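You operate a simulated robot arm through the tools that you are given. There is no shell and no other tool.

You are at the controls of a simulated robot arm. One attempt, no reset.

TASK
Scrap the kinked hairpin and oil the collars where it sat.
Fine: pull it out and stand it in the scrap rack. Use the oil swab and the oil felt, then stand the swab back. The good hairpin stays in its rack. Keep fingers off the fins. A coat counts when it lies all over at full strength: go over it till it gets no stronger.

Only the result counts: the job must be done as asked and must still hold three seconds after the hand-in. Knocking over, shifting, dropping, spilling or breaking anything else fails it.

THE ROBOT
A 6-joint arm with a two-finger gripper, fixed in place. Base frame: the origin is on the floor under the middle of its stand, x ahead of it, y to its left, z up; the work surface is at about z = 0.78. Readings come in m, rad, newtons and seconds.
It reaches about 1.572 m from its shoulder. Its first joint turns from -2.897 to 2.897 rad. Payload 2.45 kg.
Tool frame: the origin (TCP) lies between the finger pads and is the grasp point; the fingertips stand 0.02 m ahead of it; z points along the fingers, y is the line along which they close. The gripper opens to 0.14 m; its body begins 0.168 m behind the TCP.
Orientation is told as [roll, pitch, yaw] about the base's x, y, z axes, in that order, counted from this pose: with the fingers straight down and closing along the base's y, the tool's x points along the base's -x, its y along +y and its z along -z.

THE INTERFACE
- The arm moves only by the tool send_rows. Its argument "plan" is a list of rows, each an object of numbers (a shift or turn left out is 0, a gripper value left out holds the last): "dx", "dy", "dz": the shift along the tool's x, y, z in m; "ax", "ay", "az": the turn, a rotation vector about the tool's x, y, z in rad; "fingers": the finger opening in m, from 0 to 0.14. In form: [{"dx": .., "dy": .., "dz": .., "ax": .., "ay": .., "az": .., "fingers": ..}, ...]. A call has 1 to 20 rows; each row is the pose to reach, as a shift and turn from the pose commanded when the call began, along the tool's axes at that moment. Rows are played at 5 a second. More than 0.05 m and 0.15 rad between two rows, or a gripper value outside its range, and nothing of the call is played. Where a pose cannot be reached the arm comes as near as it can. A force on the tool above 40 N (or 10 N above the force at the start of the call, whichever is more), or a blocked arm, ends the call early, and 0.2 s more pass. The fingers move at their own pace (about 0.045 m/s each) and stop on an object; they squeeze with about 44 N. The grip force told is the motor's: it shows also when the fingers shut on nothing. Time passes only in rows, and 0.2 s behind the last, so rows that repeat a pose let the fingers close. The reply holds the time, the measured pose of the TCP, the force on the tool along the base axes, the opening and the grip force, in the units named above and with some noise, with the torque about the TCP (base axes, N m) and any sound that the robot's microphone picked up.
- Cameras (640 x 400 px; columns grow to the right, rows downward): "scene" is fixed at [0.2195, 0.5, 1.48]; the picture's right is [-0.53, -0.85, 0.00], its down [-0.42, 0.27, -0.87] and it looks along [0.73, -0.46, -0.50] (base axes); focal length 329 px, centre (320, 200). "wrist" rides on the gripper at [0.078, 0.011, -0.209] in the tool frame; the picture's right is [-0.14, 0.99, 0.00], its down [-0.92, -0.13, -0.37] and it looks along [-0.37, -0.05, 0.93] (tool axes); focal length 280 px, centre (320, 200). There is no depth. A picture from a camera that has moved, and an enlarged one, comes with that camera's place and axes in the base frame and with its lens.
- get_image(camera): a new picture of that camera. It takes no simulated time.
- inspect(camera, box): a new picture of the part [left, top, right, bottom] of that camera's present view, enlarged. It takes no simulated time.
- close_job(): hands the job in; it is judged then, once.

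Places have to be worked out from the pictures, the camera data and where the tool is seen. Open the gripper and draw the arm clear of the work before you hand the job in, unless the task says otherwise.

The tools are called after "Call:" by a JSON object that holds its "method" and its "body". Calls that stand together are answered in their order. send_rows: Moves the arm, as the interface text tells. Its arguments: {"type":"object","properties":{"plan":{"type":"array","items":{"type":"object","properties":{"dx":{"type":"number"},"dy":{"type":"number"},"dz":{"type":"number"},"ax":{"type":"number"},"ay":{"type":"number"},"az":{"type":"number"},"fingers":{"type":"number"}}}}},"required":["plan"]} The other tools are called the same way: get_image (camera) takes a picture; inspect (camera, box) takes an enlarged picture of a part of a camera's view; close_job () hands the job in.

At the start:

```text
time: 0.0
eef_pos: [0.7756, 0.1563, 1.2898]
tool_rot: [-0.001, 0.0, 0.001]
wrist_force: [0.5, 0.0, -0.2]
wrist_torque: [-0.01, 0.0, -0.03]
width: 0.1399
grip_force: 0.1
```

scene: 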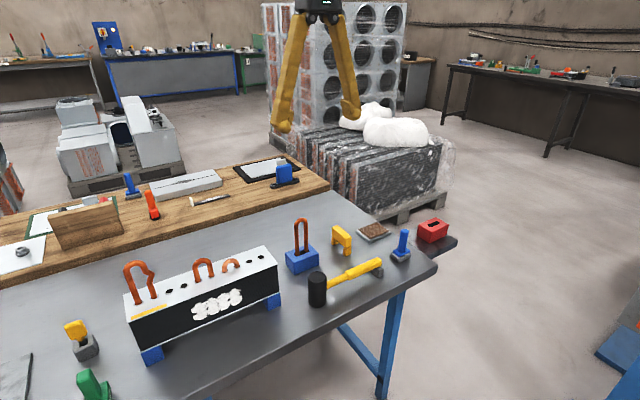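
wrist: 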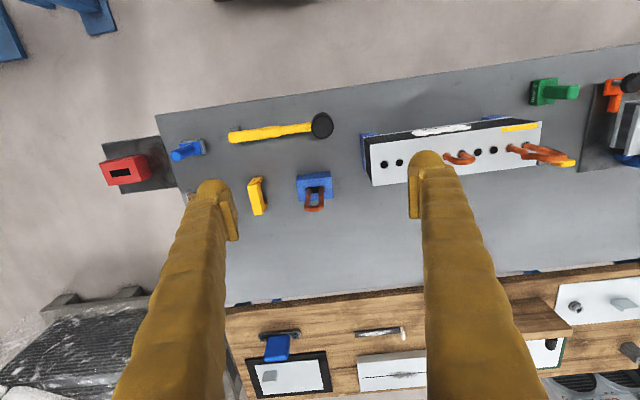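

I start by looking closely at the bench to identify the items: the coil block with hairpins, racks, swabs and felts.

Call:
{"method": "inspect", "body": {"camera": "scene", "box": [100, 230, 300, 370]}}

Call:
{"method": "inspect", "body": {"camera": "scene", "box": [270, 200, 470, 325]}}

Call:
{"method": "inspect", "body": {"camera": "scene", "box": [0, 140, 330, 280]}}

Call:
{"method": "inspect", "body": {"camera": "scene", "box": [0, 270, 180, 400]}}

Call:
{"method": "inspect", "body": {"camera": "wrist", "box": [340, 60, 640, 220]}}

Call:
{"method": "inspect", "body": {"camera": "wrist", "box": [90, 90, 360, 230]}}

```text
2.86 times, centred on (200, 300) of scene
camera zoom: at [0.2195, 0.5, 1.48], right [-0.53, -0.85, 0.0], down [-0.42, 0.27, -0.87], along [0.73, -0.46, -0.5], focal length 940 px, centre (663, -86)
```

zoom: 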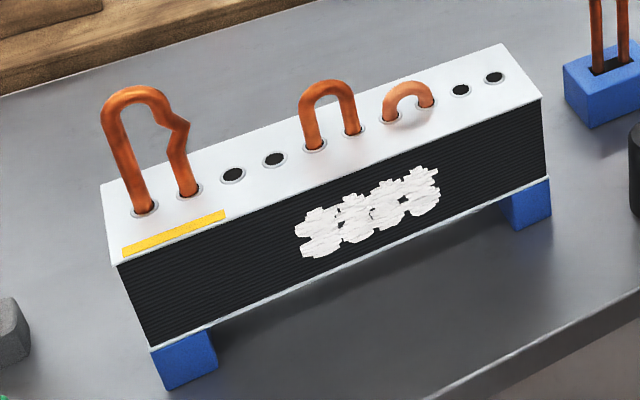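

```text
3.20 times, centred on (370, 262) of scene
camera zoom: at [0.2195, 0.5, 1.48], right [-0.53, -0.85, 0.0], down [-0.42, 0.27, -0.87], along [0.73, -0.46, -0.5], focal length 1052 px, centre (160, 0)
```

zoom: 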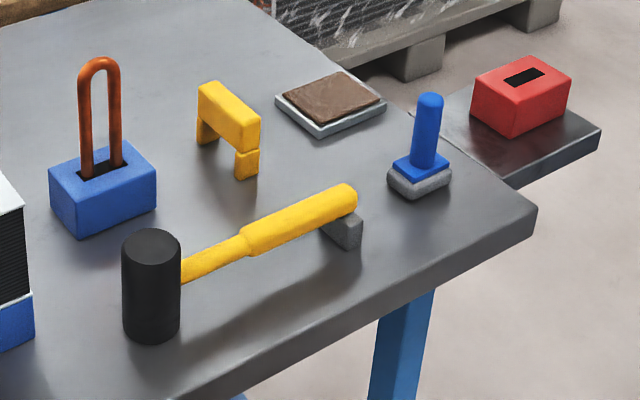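

```text
1.94 times, centred on (165, 210) of scene
camera zoom: at [0.2195, 0.5, 1.48], right [-0.53, -0.85, 0.0], down [-0.42, 0.27, -0.87], along [0.73, -0.46, -0.5], focal length 638 px, centre (621, 181)
```

zoom: 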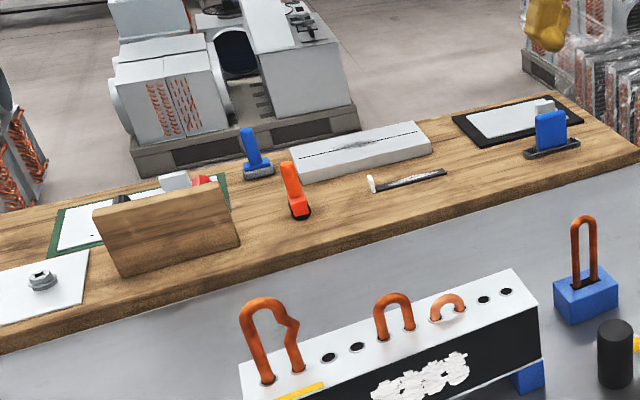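

```text
3.08 times, centred on (90, 335) of scene
camera zoom: at [0.2195, 0.5, 1.48], right [-0.53, -0.85, 0.0], down [-0.42, 0.27, -0.87], along [0.73, -0.46, -0.5], focal length 1012 px, centre (1028, -215)
```

zoom: 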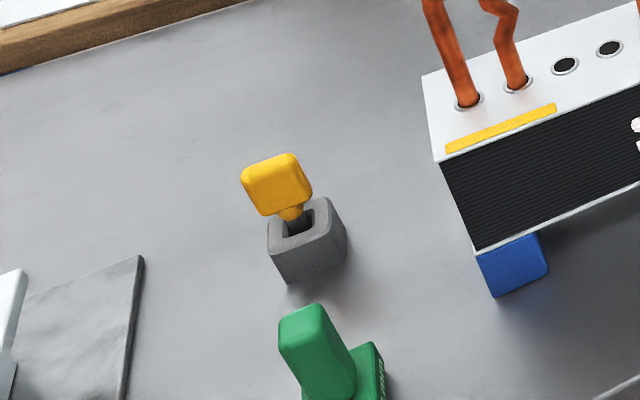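

```text
2.13 times, centred on (490, 140) of wrist
camera zoom: at [0.6968, 0.1653, 1.4986], right [0.14, 0.99, 0.0], down [0.92, -0.13, 0.37], along [0.37, -0.05, -0.93], focal length 598 px, centre (-43, 328)
```

zoom: 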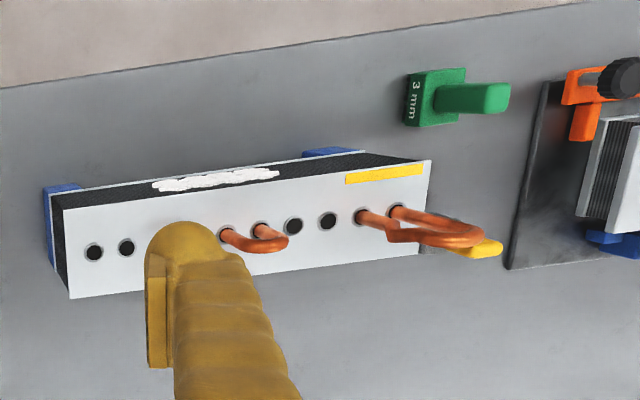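

```text
2.37 times, centred on (225, 160) of wrist
camera zoom: at [0.6968, 0.1653, 1.4986], right [0.14, 0.99, 0.0], down [0.92, -0.13, 0.37], along [0.37, -0.05, -0.93], focal length 665 px, centre (545, 295)
```

zoom: 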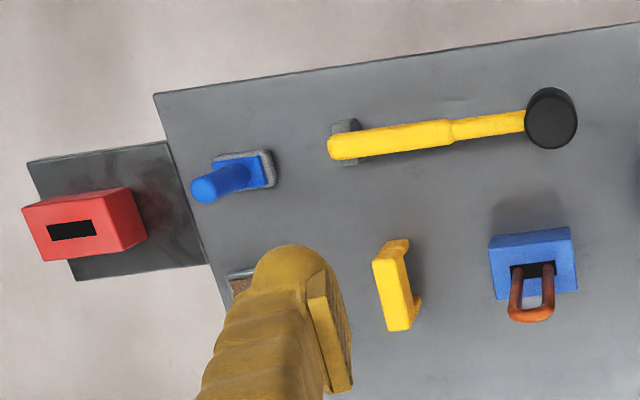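

The block with the kinked hairpin runs along y at about x≈0.86, y≈0.26–0.59, with its top around z≈0.94. The red slotted box at the far right looks like the scrap rack, but I can't tell yet which swab and felt are for oil. I'll bring the wrist camera over the hairpin for a closer look.

Call:
{"method": "send_rows", "body": {"plan": [{"dx": 0.007, "dy": 0.043, "dz": 0.005}, {"dx": 0.014, "dy": 0.086, "dz": 0.01}, {"dx": 0.021, "dy": 0.129, "dz": 0.015}, {"dx": 0.028, "dy": 0.172, "dz": 0.02}, {"dx": 0.035, "dy": 0.215, "dz": 0.025}, {"dx": 0.042, "dy": 0.258, "dz": 0.03}, {"dx": 0.049, "dy": 0.301, "dz": 0.035}, {"dx": 0.056, "dy": 0.344, "dz": 0.04}]}}

Call:
{"method": "get_image", "body": {"camera": "wrist"}}

Call:
{"method": "get_image", "body": {"camera": "scene"}}

```text
time: 1.8
eef_pos: [0.7184, 0.4982, 1.2479]
tool_rot: [0.001, 0.0, 0.0]
wrist_force: [-0.8, 0.2, 0.0]
wrist_torque: [0.03, -0.05, 0.04]
width: 0.1399
grip_force: 0.2
```

```text
taken
camera wrist: at [0.6401, 0.5085, 1.4577], right [0.14, 0.99, 0.0], down [0.92, -0.13, 0.37], along [0.37, -0.05, -0.93], focal length 280 px, centre (320, 200)
```

wrist: 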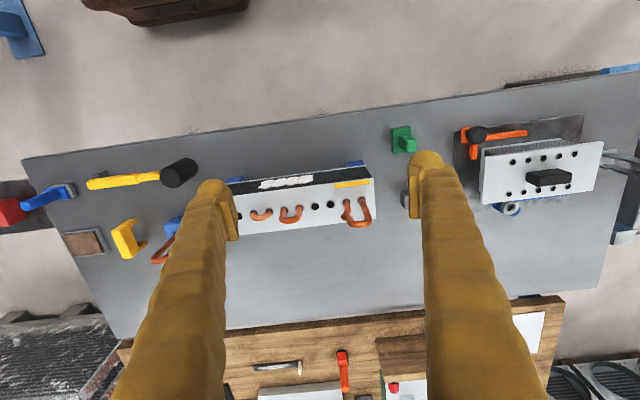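

```text
taken
```

scene: 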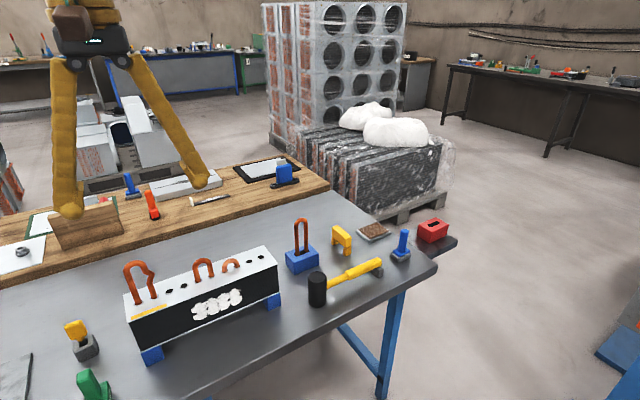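

The fingers hide part of the view, so I'll enlarge the regions around them to identify the items.

Call:
{"method": "inspect", "body": {"camera": "wrist", "box": [220, 130, 420, 255]}}

Call:
{"method": "inspect", "body": {"camera": "wrist", "box": [0, 140, 200, 265]}}

Call:
{"method": "inspect", "body": {"camera": "wrist", "box": [380, 80, 640, 240]}}

Call:
{"method": "inspect", "body": {"camera": "scene", "box": [340, 200, 460, 275]}}

Call:
{"method": "inspect", "body": {"camera": "scene", "box": [50, 310, 130, 360]}}

Call:
{"method": "inspect", "body": {"camera": "scene", "box": [110, 150, 310, 230]}}

```text
3.20 times, centred on (320, 192) of wrist
camera zoom: at [0.6401, 0.5085, 1.4577], right [0.14, 0.99, 0.0], down [0.92, -0.13, 0.37], along [0.37, -0.05, -0.93], focal length 897 px, centre (320, 224)
```

zoom: 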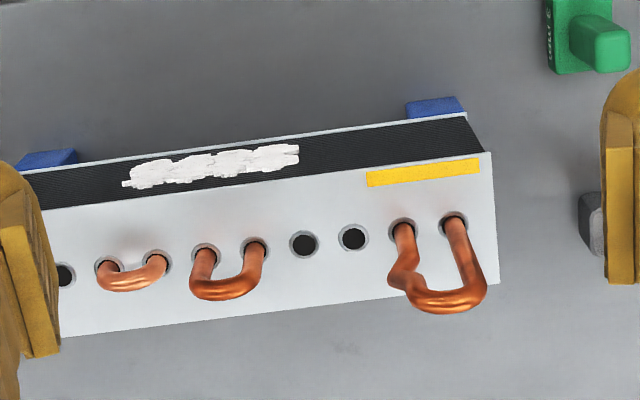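

```text
3.20 times, centred on (100, 202) of wrist
camera zoom: at [0.6401, 0.5085, 1.4577], right [0.14, 0.99, 0.0], down [0.92, -0.13, 0.37], along [0.37, -0.05, -0.93], focal length 897 px, centre (1024, 192)
```

zoom: 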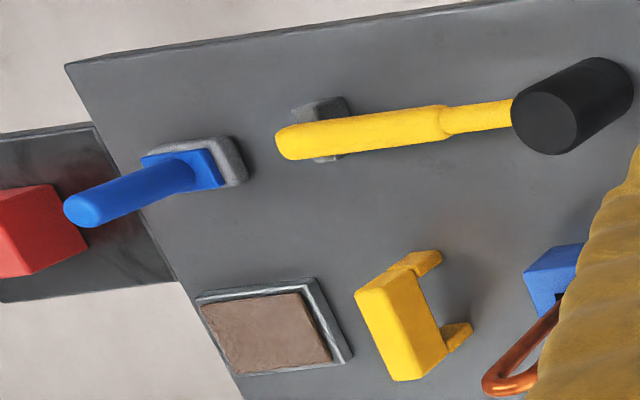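

```text
2.46 times, centred on (510, 160) of wrist
camera zoom: at [0.6401, 0.5085, 1.4577], right [0.14, 0.99, 0.0], down [0.92, -0.13, 0.37], along [0.37, -0.05, -0.93], focal length 690 px, centre (-148, 298)
```

zoom: 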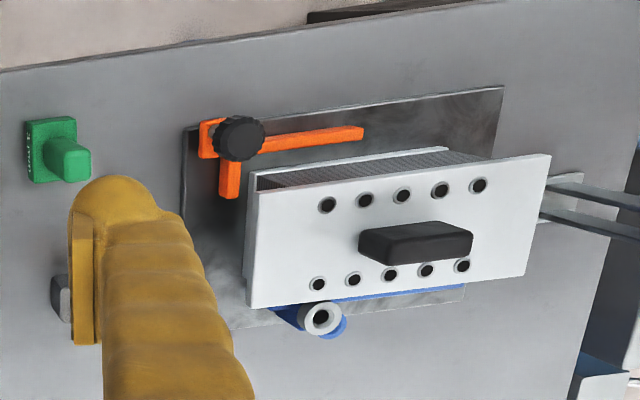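

```text
5.33 times, centred on (400, 238) of scene
camera zoom: at [0.2195, 0.5, 1.48], right [-0.53, -0.85, 0.0], down [-0.42, 0.27, -0.87], along [0.73, -0.46, -0.5], focal length 1754 px, centre (-107, 0)
```

zoom: 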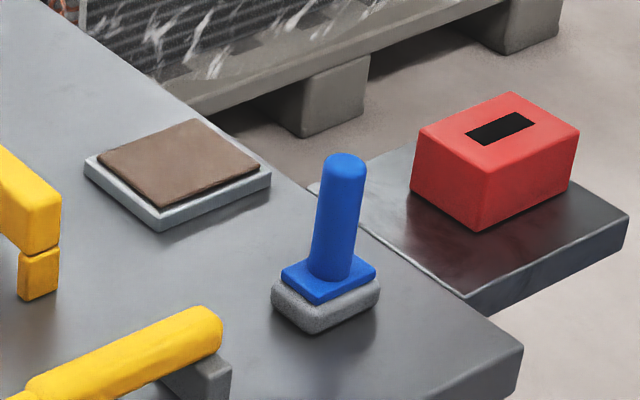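

```text
8.00 times, centred on (90, 335) of scene
camera zoom: at [0.2195, 0.5, 1.48], right [-0.53, -0.85, 0.0], down [-0.42, 0.27, -0.87], along [0.73, -0.46, -0.5], focal length 2631 px, centre (2160, -880)
```

zoom: 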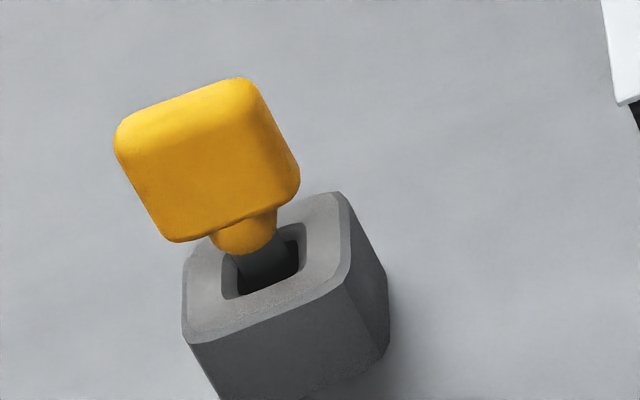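

```text
3.20 times, centred on (210, 190) of scene
camera zoom: at [0.2195, 0.5, 1.48], right [-0.53, -0.85, 0.0], down [-0.42, 0.27, -0.87], along [0.73, -0.46, -0.5], focal length 1052 px, centre (672, 232)
```

zoom: 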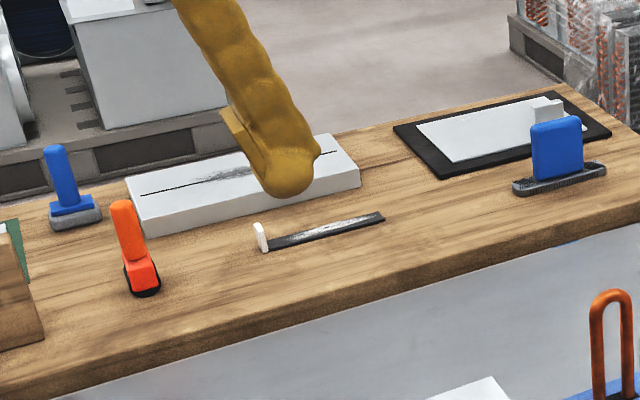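

The blue-handled piece with a grey pad next to the brown felt tray looks like the oil swab and oil felt, but there is also a yellow-handled tool in a grey pot. I'll move the wrist camera over the right end to check.

Call:
{"method": "send_rows", "body": {"plan": [{"dx": 0.0047, "dy": -0.0447, "dz": 0.0033}, {"dx": 0.0093, "dy": -0.0893, "dz": 0.0067}, {"dx": 0.014, "dy": -0.134, "dz": 0.01}, {"dx": 0.0187, "dy": -0.1787, "dz": 0.0133}, {"dx": 0.0233, "dy": -0.2233, "dz": 0.0167}, {"dx": 0.028, "dy": -0.268, "dz": 0.02}, {"dx": 0.0327, "dy": -0.3127, "dz": 0.0233}, {"dx": 0.0373, "dy": -0.3573, "dz": 0.0267}, {"dx": 0.042, "dy": -0.402, "dz": 0.03}, {"dx": 0.0467, "dy": -0.4467, "dz": 0.0333}, {"dx": 0.0513, "dy": -0.4913, "dz": 0.0367}, {"dx": 0.056, "dy": -0.536, "dz": 0.04}, {"dx": 0.0607, "dy": -0.5807, "dz": 0.0433}, {"dx": 0.0653, "dy": -0.6253, "dz": 0.0467}, {"dx": 0.07, "dy": -0.67, "dz": 0.05}]}}

Call:
{"method": "get_image", "body": {"camera": "wrist"}}

Call:
{"method": "inspect", "body": {"camera": "scene", "box": [0, 150, 200, 275]}}

Call:
{"method": "inspect", "body": {"camera": "scene", "box": [110, 150, 310, 230]}}

```text
time: 5.0
eef_pos: [0.6478, -0.1706, 1.1991]
tool_rot: [0.0, 0.0, 0.002]
wrist_force: [-0.6, -0.3, -0.4]
wrist_torque: [0.02, 0.0, -0.01]
width: 0.14
grip_force: 0.1
```

```text
taken
camera wrist: at [0.5696, -0.1602, 1.4094], right [0.14, 0.99, 0.0], down [0.92, -0.13, 0.37], along [0.37, -0.05, -0.93], focal length 280 px, centre (320, 200)
```

wrist: 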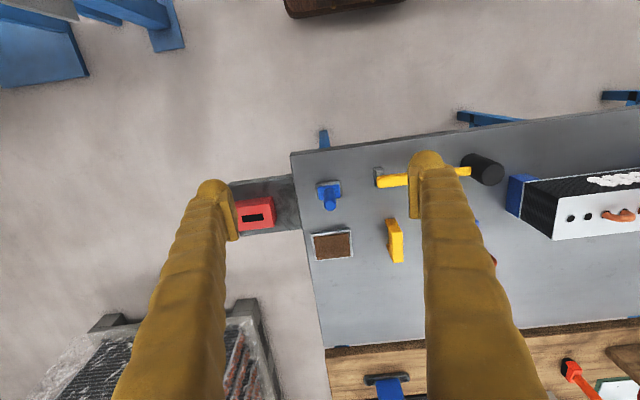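

```text
3.20 times, centred on (100, 212) of scene
camera zoom: at [0.2195, 0.5, 1.48], right [-0.53, -0.85, 0.0], down [-0.42, 0.27, -0.87], along [0.73, -0.46, -0.5], focal length 1052 px, centre (1024, 160)
```

zoom: 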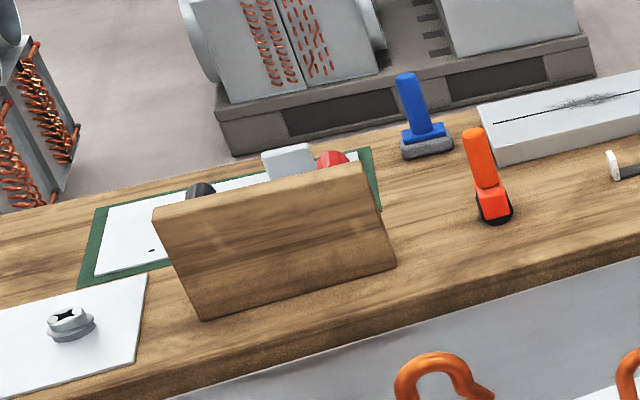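

```text
3.20 times, centred on (210, 190) of scene
camera zoom: at [0.2195, 0.5, 1.48], right [-0.53, -0.85, 0.0], down [-0.42, 0.27, -0.87], along [0.73, -0.46, -0.5], focal length 1052 px, centre (672, 232)
```

zoom: 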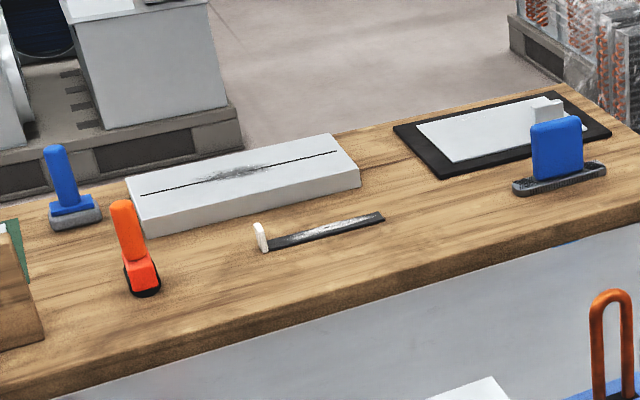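

Here I see the blue swab on its grey pad, the brown felt tray and the red scrap rack together. I'll zoom in on these.

Call:
{"method": "inspect", "body": {"camera": "wrist", "box": [230, 140, 410, 270]}}

Call:
{"method": "inspect", "body": {"camera": "wrist", "box": [300, 170, 370, 215]}}

Call:
{"method": "inspect", "body": {"camera": "wrist", "box": [230, 170, 310, 240]}}

```text
3.08 times, centred on (320, 205) of wrist
camera zoom: at [0.5696, -0.1602, 1.4094], right [0.14, 0.99, 0.0], down [0.92, -0.13, 0.37], along [0.37, -0.05, -0.93], focal length 863 px, centre (320, 185)
```

zoom: 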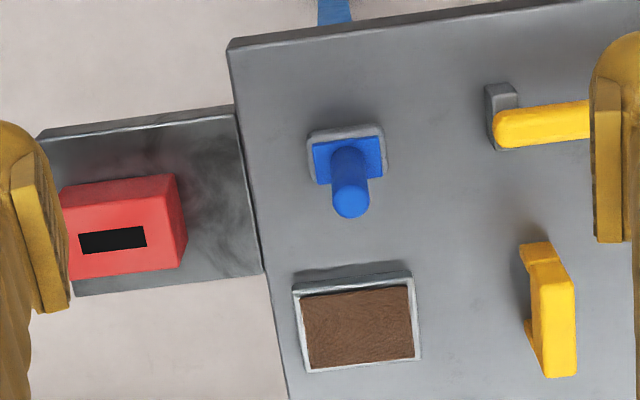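

```text
8.89 times, centred on (335, 192) of wrist
camera zoom: at [0.5696, -0.1602, 1.4094], right [0.14, 0.99, 0.0], down [0.92, -0.13, 0.37], along [0.37, -0.05, -0.93], focal length 2492 px, centre (187, 267)
```

zoom: 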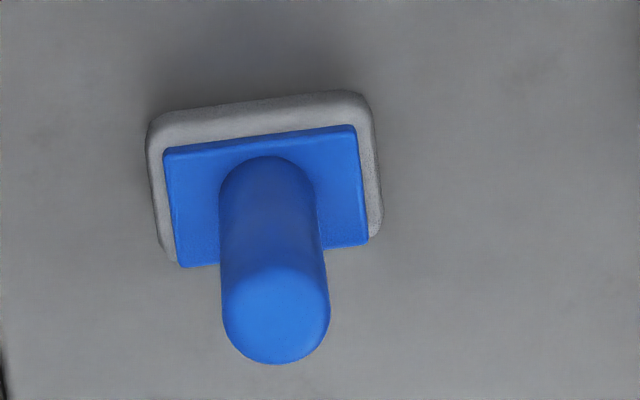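

```text
5.71 times, centred on (270, 205) of wrist
camera zoom: at [0.5696, -0.1602, 1.4094], right [0.14, 0.99, 0.0], down [0.92, -0.13, 0.37], along [0.37, -0.05, -0.93], focal length 1602 px, centre (606, 171)
```

zoom: 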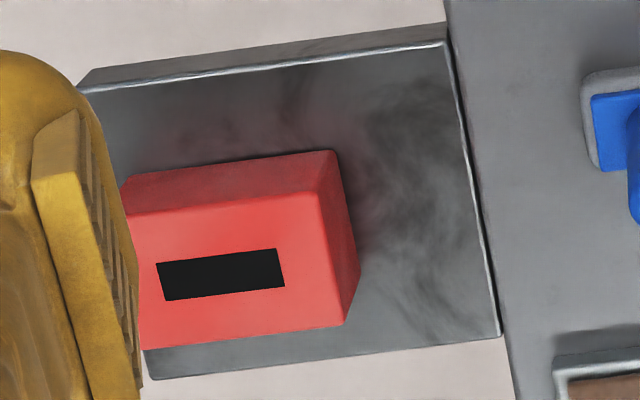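

The swab's handle is about 25 mm thick and stands near (0.796, −0.171), with its top at z≈0.88. The felt is near (0.948, −0.182) and the scrap slot, about 48×17 mm along y, near (0.82, −0.35). I'll go closer over the scrap rack to locate the slot better.

Call:
{"method": "send_rows", "body": {"plan": [{"dx": -0.012, "dy": -0.0283, "dz": 0.025}, {"dx": -0.024, "dy": -0.0567, "dz": 0.05}, {"dx": -0.036, "dy": -0.085, "dz": 0.075}, {"dx": -0.048, "dy": -0.1133, "dz": 0.1}, {"dx": -0.06, "dy": -0.1417, "dz": 0.125}, {"dx": -0.072, "dy": -0.17, "dz": 0.15}, {"dx": -0.072, "dy": -0.17, "dz": 0.15}]}}

Call:
{"method": "get_image", "body": {"camera": "wrist"}}

Call:
{"method": "inspect", "body": {"camera": "wrist", "box": [240, 130, 400, 250]}}

```text
time: 6.6
eef_pos: [0.7221, -0.341, 1.0498]
tool_rot: [0.0, 0.001, 0.002]
wrist_force: [0.3, -0.2, -0.4]
wrist_torque: [-0.04, 0.01, 0.0]
width: 0.1402
grip_force: 0.0
```

```text
taken
camera wrist: at [0.6433, -0.3296, 1.2595], right [0.14, 0.99, 0.0], down [0.92, -0.13, 0.37], along [0.37, -0.05, -0.93], focal length 280 px, centre (320, 200)
```

wrist: 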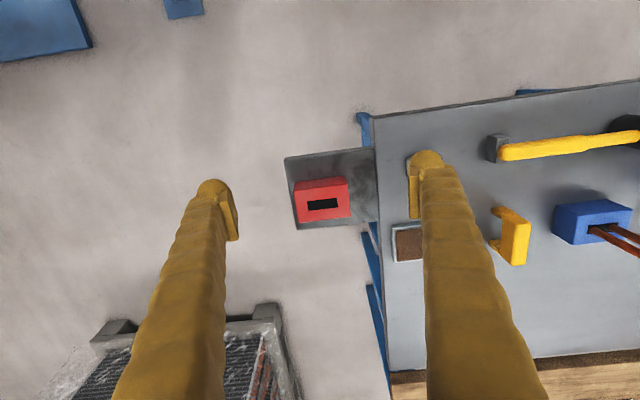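

```text
3.33 times, centred on (320, 190) of wrist
camera zoom: at [0.6433, -0.3296, 1.2595], right [0.14, 0.99, 0.0], down [0.92, -0.13, 0.37], along [0.37, -0.05, -0.93], focal length 935 px, centre (320, 233)
```

zoom: 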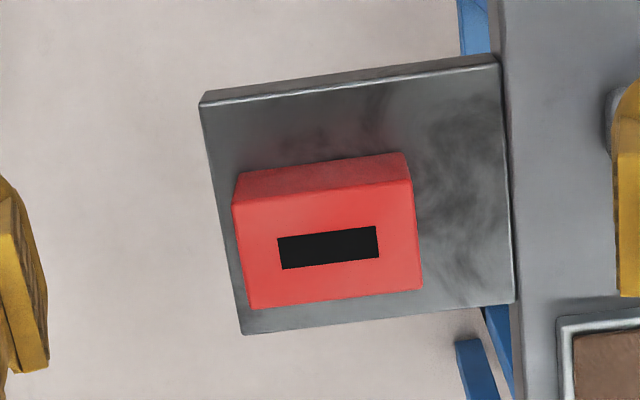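

Triangulating the two views puts the slot centre at about (0.822, −0.350), with the rack top at z≈0.834 and the slot 49×16 mm along y. Now I go over the kinked hairpin, turning the gripper 90° so the fingers will close along x across the wire.

Call:
{"method": "send_rows", "body": {"plan": [{"dx": -0.0069, "dy": 0.0443, "dz": -0.0075, "az": 0.0785}, {"dx": -0.0137, "dy": 0.0885, "dz": -0.015, "az": 0.1571}, {"dx": -0.0206, "dy": 0.1328, "dz": -0.0225, "az": 0.2356}, {"dx": -0.0274, "dy": 0.177, "dz": -0.03, "az": 0.3142}, {"dx": -0.0343, "dy": 0.2213, "dz": -0.0375, "az": 0.3927}, {"dx": -0.0411, "dy": 0.2655, "dz": -0.045, "az": 0.4712}, {"dx": -0.048, "dy": 0.3098, "dz": -0.0525, "az": 0.5498}, {"dx": -0.0548, "dy": 0.354, "dz": -0.06, "az": 0.6283}, {"dx": -0.0617, "dy": 0.3983, "dz": -0.0675, "az": 0.7069}, {"dx": -0.0685, "dy": 0.4425, "dz": -0.075, "az": 0.7854}, {"dx": -0.0754, "dy": 0.4868, "dz": -0.0825, "az": 0.8639}, {"dx": -0.0822, "dy": 0.531, "dz": -0.09, "az": 0.9425}, {"dx": -0.0891, "dy": 0.5753, "dz": -0.0975, "az": 1.021}, {"dx": -0.0959, "dy": 0.6195, "dz": -0.105, "az": 1.0996}, {"dx": -0.1028, "dy": 0.6638, "dz": -0.1125, "az": 1.1781}, {"dx": -0.1096, "dy": 0.708, "dz": -0.12, "az": 1.2566}, {"dx": -0.1165, "dy": 0.7523, "dz": -0.1275, "az": 1.3352}, {"dx": -0.1233, "dy": 0.7965, "dz": -0.135, "az": 1.4137}, {"dx": -0.1302, "dy": 0.8408, "dz": -0.1425, "az": 1.4923}, {"dx": -0.137, "dy": 0.885, "dz": -0.15, "az": 1.5708}]}}

Call:
{"method": "get_image", "body": {"camera": "wrist"}}

Call:
{"method": "get_image", "body": {"camera": "scene"}}

```text
time: 10.8
eef_pos: [0.8543, 0.5422, 1.1999]
tool_rot: [0.0, 0.001, -1.571]
wrist_force: [-0.7, -0.6, 0.2]
wrist_torque: [0.08, -0.03, 0.0]
width: 0.1399
grip_force: 0.1
```

```text
taken
camera wrist: at [0.8647, 0.621, 1.4094], right [0.99, -0.14, 0.0], down [-0.13, -0.92, 0.37], along [-0.05, -0.36, -0.93], focal length 280 px, centre (320, 200)
```

wrist: 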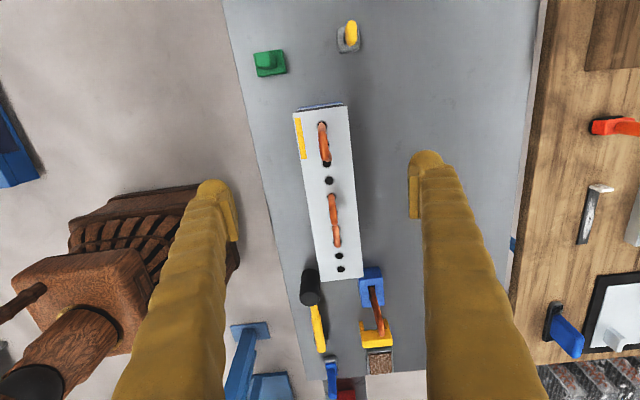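

```text
taken
```

scene: 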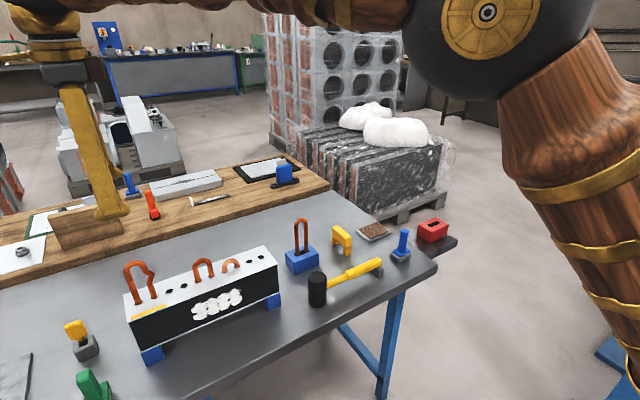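

The gripper is now over the block with the view turned. I'll enlarge the hairpin to find its place and the hole positions.

Call:
{"method": "inspect", "body": {"camera": "wrist", "box": [280, 95, 380, 195]}}

Call:
{"method": "inspect", "body": {"camera": "scene", "box": [115, 245, 195, 320]}}

```text
4.00 times, centred on (330, 145) of wrist
camera zoom: at [0.8647, 0.621, 1.4094], right [0.99, -0.14, 0.0], down [-0.13, -0.92, 0.37], along [-0.05, -0.36, -0.93], focal length 1122 px, centre (280, 420)
```

zoom: 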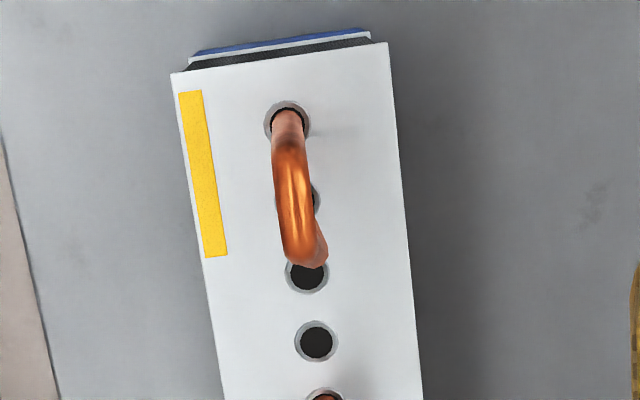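

```text
5.33 times, centred on (155, 282) of scene
camera zoom: at [0.2195, 0.5, 1.48], right [-0.53, -0.85, 0.0], down [-0.42, 0.27, -0.87], along [0.73, -0.46, -0.5], focal length 1754 px, centre (1200, -240)
```

zoom: 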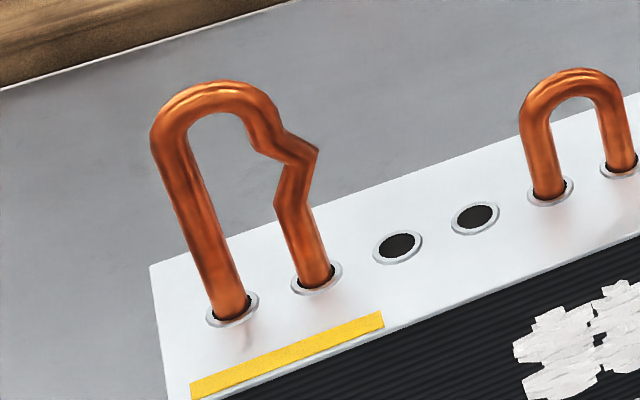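

The collars are at x≈0.860, y≈0.562 and 0.529 with the block top at z≈0.936. The hairpin's bend tops out at z≈1.034, centred on y≈0.546. I'll let the arm settle to check its pose and narrow the fingers.

Call:
{"method": "send_rows", "body": {"plan": [{"fingers": 0.07}, {"fingers": 0.07}, {"fingers": 0.07}, {"fingers": 0.07}]}}

Call:
{"method": "get_image", "body": {"camera": "wrist"}}

```text
time: 11.8
eef_pos: [0.8532, 0.5439, 1.1993]
tool_rot: [-0.001, 0.0, -1.571]
wrist_force: [0.2, -0.1, 0.9]
wrist_torque: [0.0, -0.02, 0.03]
width: 0.07
grip_force: 0.1
```

```text
taken
camera wrist: at [0.8648, 0.6208, 1.4087], right [0.99, -0.14, 0.0], down [-0.13, -0.92, 0.37], along [-0.05, -0.37, -0.93], focal length 280 px, centre (320, 200)
```

wrist: 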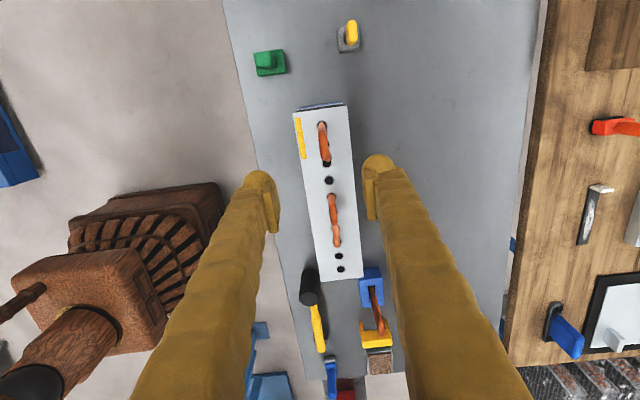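

The measured TCP is (0.8537, 0.543, 1.1995), so I shift about 6 mm in x and 3 mm in y and come down to z=1.06 above the bend to recheck alignment.

Call:
{"method": "send_rows", "body": {"plan": [{"dx": 0.001, "dy": 0.002, "dz": 0.035}, {"dx": 0.002, "dy": 0.004, "dz": 0.07}, {"dx": 0.0027, "dy": 0.006, "dz": 0.105}, {"dx": 0.0027, "dy": 0.006, "dz": 0.14}, {"dx": 0.0027, "dy": 0.006, "dz": 0.14}]}}

Call:
{"method": "get_image", "body": {"camera": "wrist"}}

Call:
{"method": "inspect", "body": {"camera": "wrist", "box": [240, 120, 400, 220]}}

Call:
{"method": "inspect", "body": {"camera": "scene", "box": [80, 190, 240, 320]}}

```text
time: 13.0
eef_pos: [0.8633, 0.5478, 1.0616]
tool_rot: [0.0, 0.0, -1.569]
wrist_force: [0.1, 0.3, 0.6]
wrist_torque: [0.0, -0.01, 0.0]
width: 0.0701
grip_force: 0.1
```

```text
taken
camera wrist: at [0.8738, 0.6261, 1.2698], right [0.99, -0.14, 0.0], down [-0.13, -0.92, 0.37], along [-0.05, -0.37, -0.93], focal length 280 px, centre (320, 200)
```

wrist: 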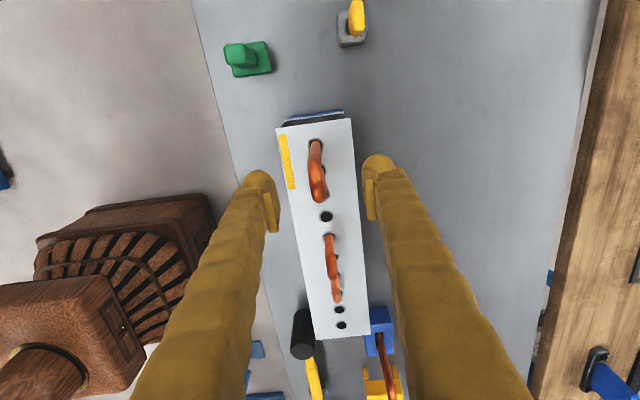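

```text
4.00 times, centred on (320, 170) of wrist
camera zoom: at [0.8738, 0.6261, 1.2698], right [0.99, -0.14, 0.0], down [-0.13, -0.92, 0.37], along [-0.05, -0.37, -0.93], focal length 1122 px, centre (320, 320)
```

zoom: 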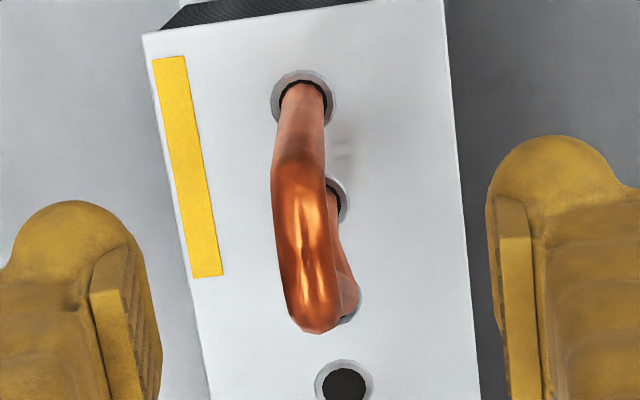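

```text
3.08 times, centred on (160, 255) of scene
camera zoom: at [0.2195, 0.5, 1.48], right [-0.53, -0.85, 0.0], down [-0.42, 0.27, -0.87], along [0.73, -0.46, -0.5], focal length 1012 px, centre (812, 31)
```

zoom: 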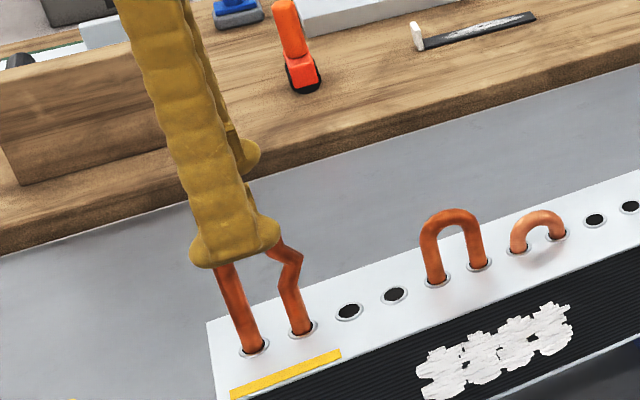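

The wire's bend sits at x≈0.8605, y≈0.546, with the TCP about 2.5 mm off in each direction. I correct that and go down to z≈1.018 around the bend.

Call:
{"method": "send_rows", "body": {"plan": [{"dx": -0.001, "dy": -0.001, "dz": 0.012}, {"dx": -0.002, "dy": -0.002, "dz": 0.024}, {"dx": -0.0023, "dy": -0.0025, "dz": 0.034}, {"dx": -0.0023, "dy": -0.0025, "dz": 0.043}, {"dx": -0.0023, "dy": -0.0025, "dz": 0.043}]}}

Call:
{"method": "inspect", "body": {"camera": "wrist", "box": [240, 120, 400, 220]}}

Call:
{"method": "inspect", "body": {"camera": "scene", "box": [80, 190, 240, 320]}}

```text
time: 14.2
eef_pos: [0.8611, 0.5458, 1.0162]
tool_rot: [0.0, 0.001, -1.57]
wrist_force: [-0.5, 1.4, 0.3]
wrist_torque: [0.01, 0.02, -0.01]
width: 0.0698
grip_force: 0.0
```

```text
4.00 times, centred on (320, 170) of wrist
camera zoom: at [0.8722, 0.6233, 1.2253], right [0.99, -0.14, 0.0], down [-0.13, -0.92, 0.37], along [-0.05, -0.37, -0.93], focal length 1122 px, centre (320, 320)
```

zoom: 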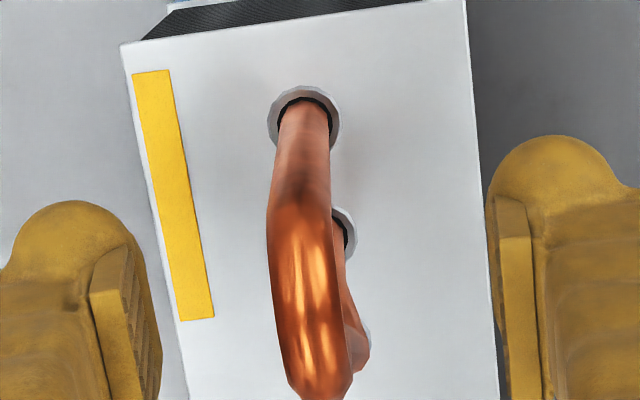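

```text
3.08 times, centred on (160, 255) of scene
camera zoom: at [0.2195, 0.5, 1.48], right [-0.53, -0.85, 0.0], down [-0.42, 0.27, -0.87], along [0.73, -0.46, -0.5], focal length 1012 px, centre (812, 31)
```

zoom: 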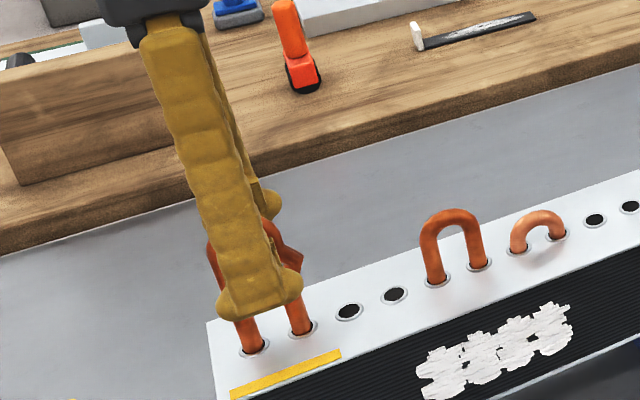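

The fingers straddle the bend at the right height with nothing else touched, so I close them on the wire.

Call:
{"method": "send_rows", "body": {"plan": [{"fingers": 0.04}, {"fingers": 0.02}, {"fingers": 0.0}, {"fingers": 0.0}, {"fingers": 0.0}, {"fingers": 0.0}]}}

Call:
{"method": "inspect", "body": {"camera": "wrist", "box": [240, 120, 400, 220]}}

Call:
{"method": "inspect", "body": {"camera": "scene", "box": [80, 190, 240, 320]}}

```text
time: 15.6
eef_pos: [0.8615, 0.5455, 1.0157]
tool_rot: [-0.001, 0.001, -1.571]
wrist_force: [0.5, 0.1, 0.8]
wrist_torque: [-0.02, 0.04, -0.02]
width: 0.0115
grip_force: 38.2
```

```text
4.00 times, centred on (320, 170) of wrist
camera zoom: at [0.8722, 0.6233, 1.2253], right [0.99, -0.14, 0.0], down [-0.13, -0.92, 0.37], along [-0.05, -0.37, -0.93], focal length 1122 px, centre (320, 320)
```

zoom: 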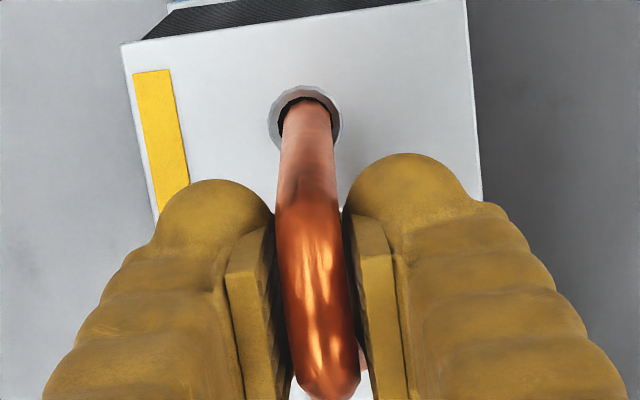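

```text
3.08 times, centred on (160, 255) of scene
camera zoom: at [0.2195, 0.5, 1.48], right [-0.53, -0.85, 0.0], down [-0.42, 0.27, -0.87], along [0.73, -0.46, -0.5], focal length 1012 px, centre (812, 31)
```

zoom: 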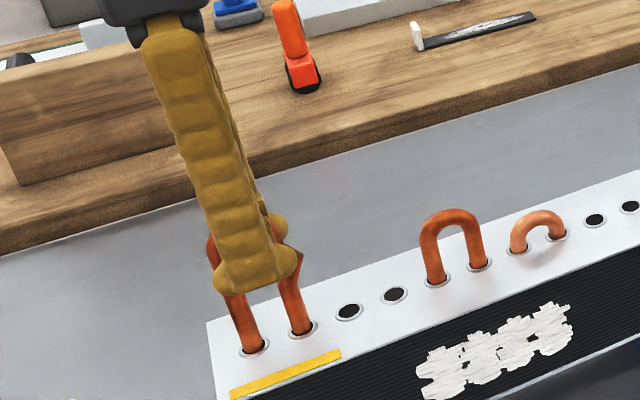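

The wire is held (11.5 mm between the pads, 38 N). I pull straight up slowly and watch the force.

Call:
{"method": "send_rows", "body": {"plan": [{"dz": -0.004}, {"dz": -0.008}, {"dz": -0.012}, {"dz": -0.016}, {"dz": -0.02}]}}

Call:
{"method": "inspect", "body": {"camera": "scene", "box": [80, 190, 240, 320]}}

```text
time: 16.8
eef_pos: [0.8609, 0.5442, 1.0373]
tool_rot: [-0.001, 0.001, -1.571]
wrist_force: [-0.5, 0.5, -0.7]
wrist_torque: [0.03, -0.03, 0.01]
width: 0.0114
grip_force: 38.2
```

```text
3.08 times, centred on (160, 255) of scene
camera zoom: at [0.2195, 0.5, 1.48], right [-0.53, -0.85, 0.0], down [-0.42, 0.27, -0.87], along [0.73, -0.46, -0.5], focal length 1012 px, centre (812, 31)
```

zoom: 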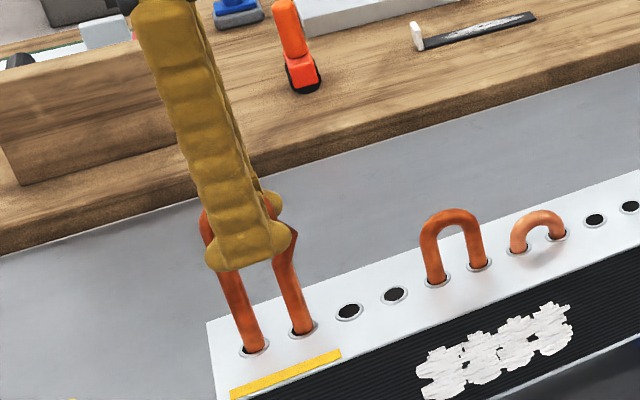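

It comes out freely with the gripper and no noticeable force. I keep pulling straight up.

Call:
{"method": "send_rows", "body": {"plan": [{"dz": -0.01}, {"dz": -0.02}, {"dz": -0.03}, {"dz": -0.04}, {"dz": -0.05}, {"dz": -0.06}, {"dz": -0.07}, {"dz": -0.08}]}}

Call:
{"method": "inspect", "body": {"camera": "scene", "box": [80, 140, 280, 320]}}

Call:
{"method": "inspect", "body": {"camera": "wrist", "box": [240, 80, 400, 220]}}

```text
time: 18.6
eef_pos: [0.8625, 0.5449, 1.116]
tool_rot: [0.001, 0.0, -1.573]
wrist_force: [-0.1, -0.3, -1.0]
wrist_torque: [-0.01, 0.0, 0.0]
width: 0.0114
grip_force: 38.6
```

```text
2.22 times, centred on (180, 230) of scene
camera zoom: at [0.2195, 0.5, 1.48], right [-0.53, -0.85, 0.0], down [-0.42, 0.27, -0.87], along [0.73, -0.46, -0.5], focal length 731 px, centre (631, 133)
```

zoom: 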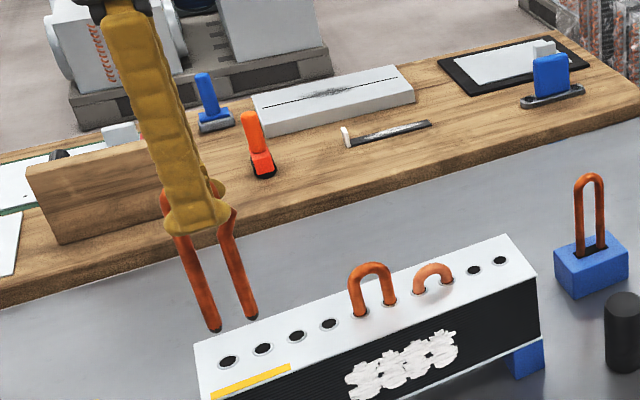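

```text
2.86 times, centred on (320, 150) of wrist
camera zoom: at [0.8728, 0.6224, 1.3246], right [0.99, -0.14, 0.0], down [-0.13, -0.92, 0.37], along [-0.05, -0.37, -0.93], focal length 801 px, centre (320, 343)
```

zoom: 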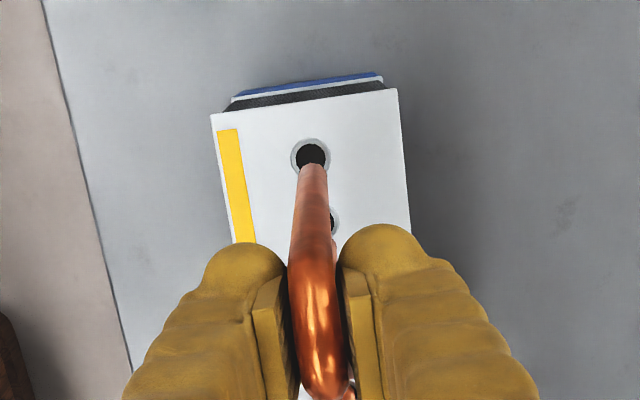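

The hairpin is fully out; its legs end about 0.146 m below the TCP and are aligned with it. I lift further so the legs clear everything on the bench.

Call:
{"method": "send_rows", "body": {"plan": [{"dz": -0.025}, {"dz": -0.05}, {"dz": -0.075}, {"dz": -0.1}, {"dz": -0.1}]}}

Call:
{"method": "inspect", "body": {"camera": "scene", "box": [80, 100, 280, 320]}}

Call:
{"method": "inspect", "body": {"camera": "wrist", "box": [240, 80, 400, 220]}}

```text
time: 19.8
eef_pos: [0.8611, 0.5453, 1.2165]
tool_rot: [0.0, 0.001, -1.571]
wrist_force: [-0.1, -0.4, -0.9]
wrist_torque: [-0.01, 0.01, -0.01]
width: 0.0116
grip_force: 38.4
```

```text
1.82 times, centred on (180, 210) of scene
camera zoom: at [0.2195, 0.5, 1.48], right [-0.53, -0.85, 0.0], down [-0.42, 0.27, -0.87], along [0.73, -0.46, -0.5], focal length 598 px, centre (574, 182)
```

zoom: 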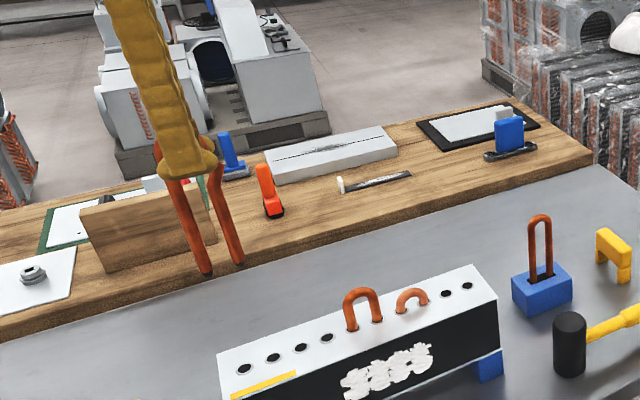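

```text
2.86 times, centred on (320, 150) of wrist
camera zoom: at [0.872, 0.6231, 1.4258], right [0.99, -0.14, 0.0], down [-0.13, -0.92, 0.37], along [-0.05, -0.37, -0.93], focal length 801 px, centre (320, 343)
```

zoom: 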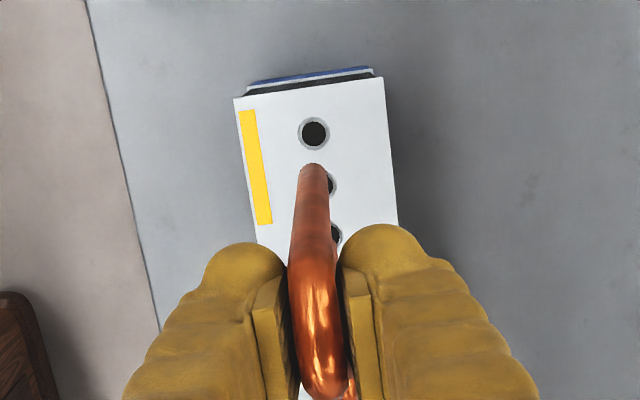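

The hairpin hangs clear and the two collars are empty. I carry it across to above the scrap slot at (0.822, −0.350), holding the height.

Call:
{"method": "send_rows", "body": {"plan": [{"dx": -0.03, "dy": -0.002}, {"dx": -0.075, "dy": -0.004}, {"dx": -0.122, "dy": -0.006}, {"dx": -0.17, "dy": -0.008}, {"dx": -0.218, "dy": -0.01}, {"dx": -0.266, "dy": -0.012}, {"dx": -0.314, "dy": -0.014}, {"dx": -0.362, "dy": -0.016}, {"dx": -0.41, "dy": -0.018}, {"dx": -0.458, "dy": -0.02}, {"dx": -0.506, "dy": -0.022}, {"dx": -0.554, "dy": -0.024}, {"dx": -0.602, "dy": -0.026}, {"dx": -0.65, "dy": -0.028}, {"dx": -0.698, "dy": -0.03}, {"dx": -0.746, "dy": -0.032}, {"dx": -0.794, "dy": -0.034}, {"dx": -0.84, "dy": -0.036}, {"dx": -0.875, "dy": -0.038}, {"dx": -0.895, "dy": -0.039}]}}

Call:
{"method": "send_rows", "body": {"plan": [{"dz": 0.0}, {"dz": 0.0}]}}

Call:
{"method": "get_image", "body": {"camera": "wrist"}}

Call:
{"method": "get_image", "body": {"camera": "scene"}}

```text
time: 24.0
eef_pos: [0.8232, -0.3532, 1.2184]
tool_rot: [0.001, 0.0, -1.57]
wrist_force: [-0.8, 0.7, -0.7]
wrist_torque: [-0.02, -0.02, 0.03]
width: 0.0113
grip_force: 38.5
```

```text
time: 24.6
eef_pos: [0.8238, -0.3522, 1.2177]
tool_rot: [0.001, 0.0, -1.572]
wrist_force: [0.2, -0.2, -0.9]
wrist_torque: [0.0, 0.01, -0.02]
width: 0.0114
grip_force: 38.2
```

```text
taken
camera wrist: at [0.8347, -0.2747, 1.4266], right [0.99, -0.14, 0.0], down [-0.13, -0.92, 0.37], along [-0.05, -0.37, -0.93], focal length 280 px, centre (320, 200)
```

wrist: 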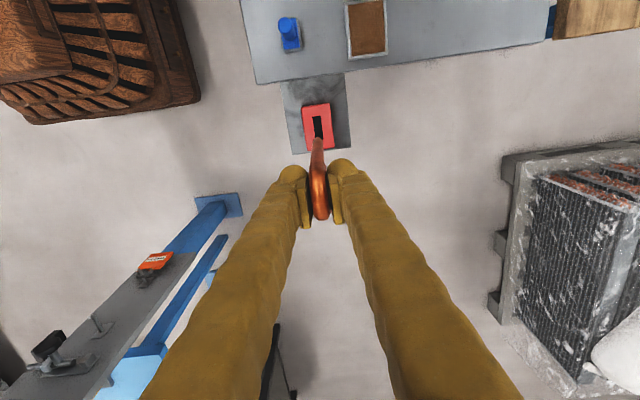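

```text
taken
```

scene: 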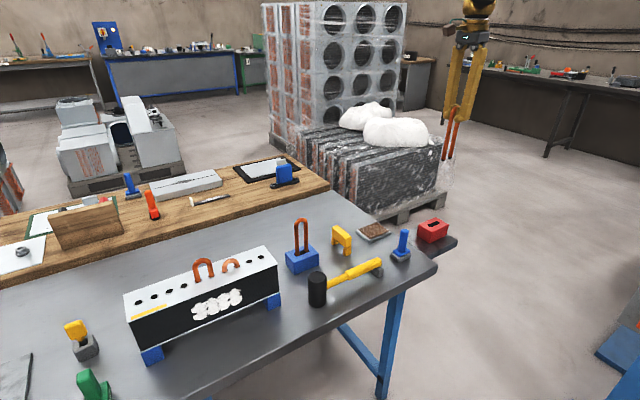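

The hairpin is roughly above the rack. I correct by about 2 mm and descend until the leg ends are ~25 mm over the rack top.

Call:
{"method": "send_rows", "body": {"plan": [{"dx": 0.001, "dy": -0.001, "dz": 0.04}, {"dx": 0.002, "dy": -0.0015, "dz": 0.085}, {"dx": 0.0025, "dy": -0.0015, "dz": 0.13}, {"dx": 0.0025, "dy": -0.0015, "dz": 0.17}, {"dx": 0.0025, "dy": -0.0015, "dz": 0.2}, {"dx": 0.0025, "dy": -0.0015, "dz": 0.212}, {"dx": 0.0025, "dy": -0.0015, "dz": 0.212}]}}

Call:
{"method": "inspect", "body": {"camera": "wrist", "box": [260, 60, 380, 220]}}

Call:
{"method": "inspect", "body": {"camera": "scene", "box": [380, 140, 500, 270]}}

```text
time: 26.2
eef_pos: [0.822, -0.3487, 1.0047]
tool_rot: [-0.002, 0.0, -1.57]
wrist_force: [0.8, 0.2, -1.0]
wrist_torque: [-0.01, 0.0, -0.03]
width: 0.0114
grip_force: 38.4
```

```text
2.50 times, centred on (320, 140) of wrist
camera zoom: at [0.8325, -0.2699, 1.2142], right [0.99, -0.14, 0.0], down [-0.13, -0.92, 0.37], along [-0.05, -0.37, -0.93], focal length 701 px, centre (320, 350)
```

zoom: 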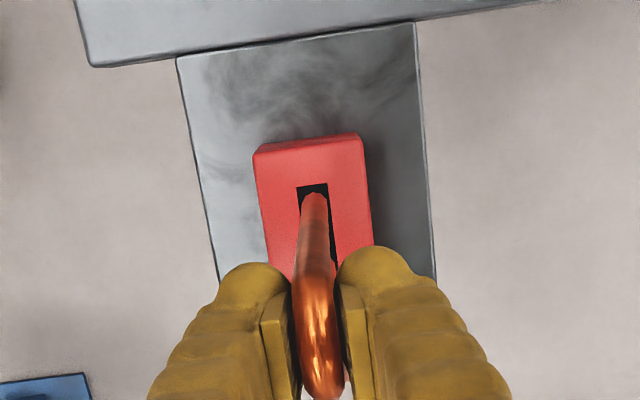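

```text
3.08 times, centred on (440, 205) of scene
camera zoom: at [0.2195, 0.5, 1.48], right [-0.53, -0.85, 0.0], down [-0.42, 0.27, -0.87], along [0.73, -0.46, -0.5], focal length 1012 px, centre (-49, 185)
```

zoom: 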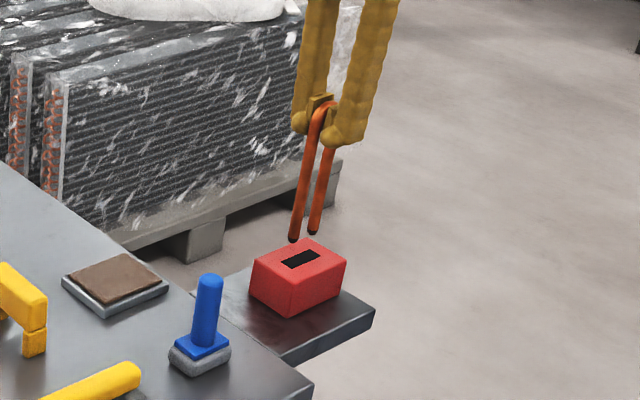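

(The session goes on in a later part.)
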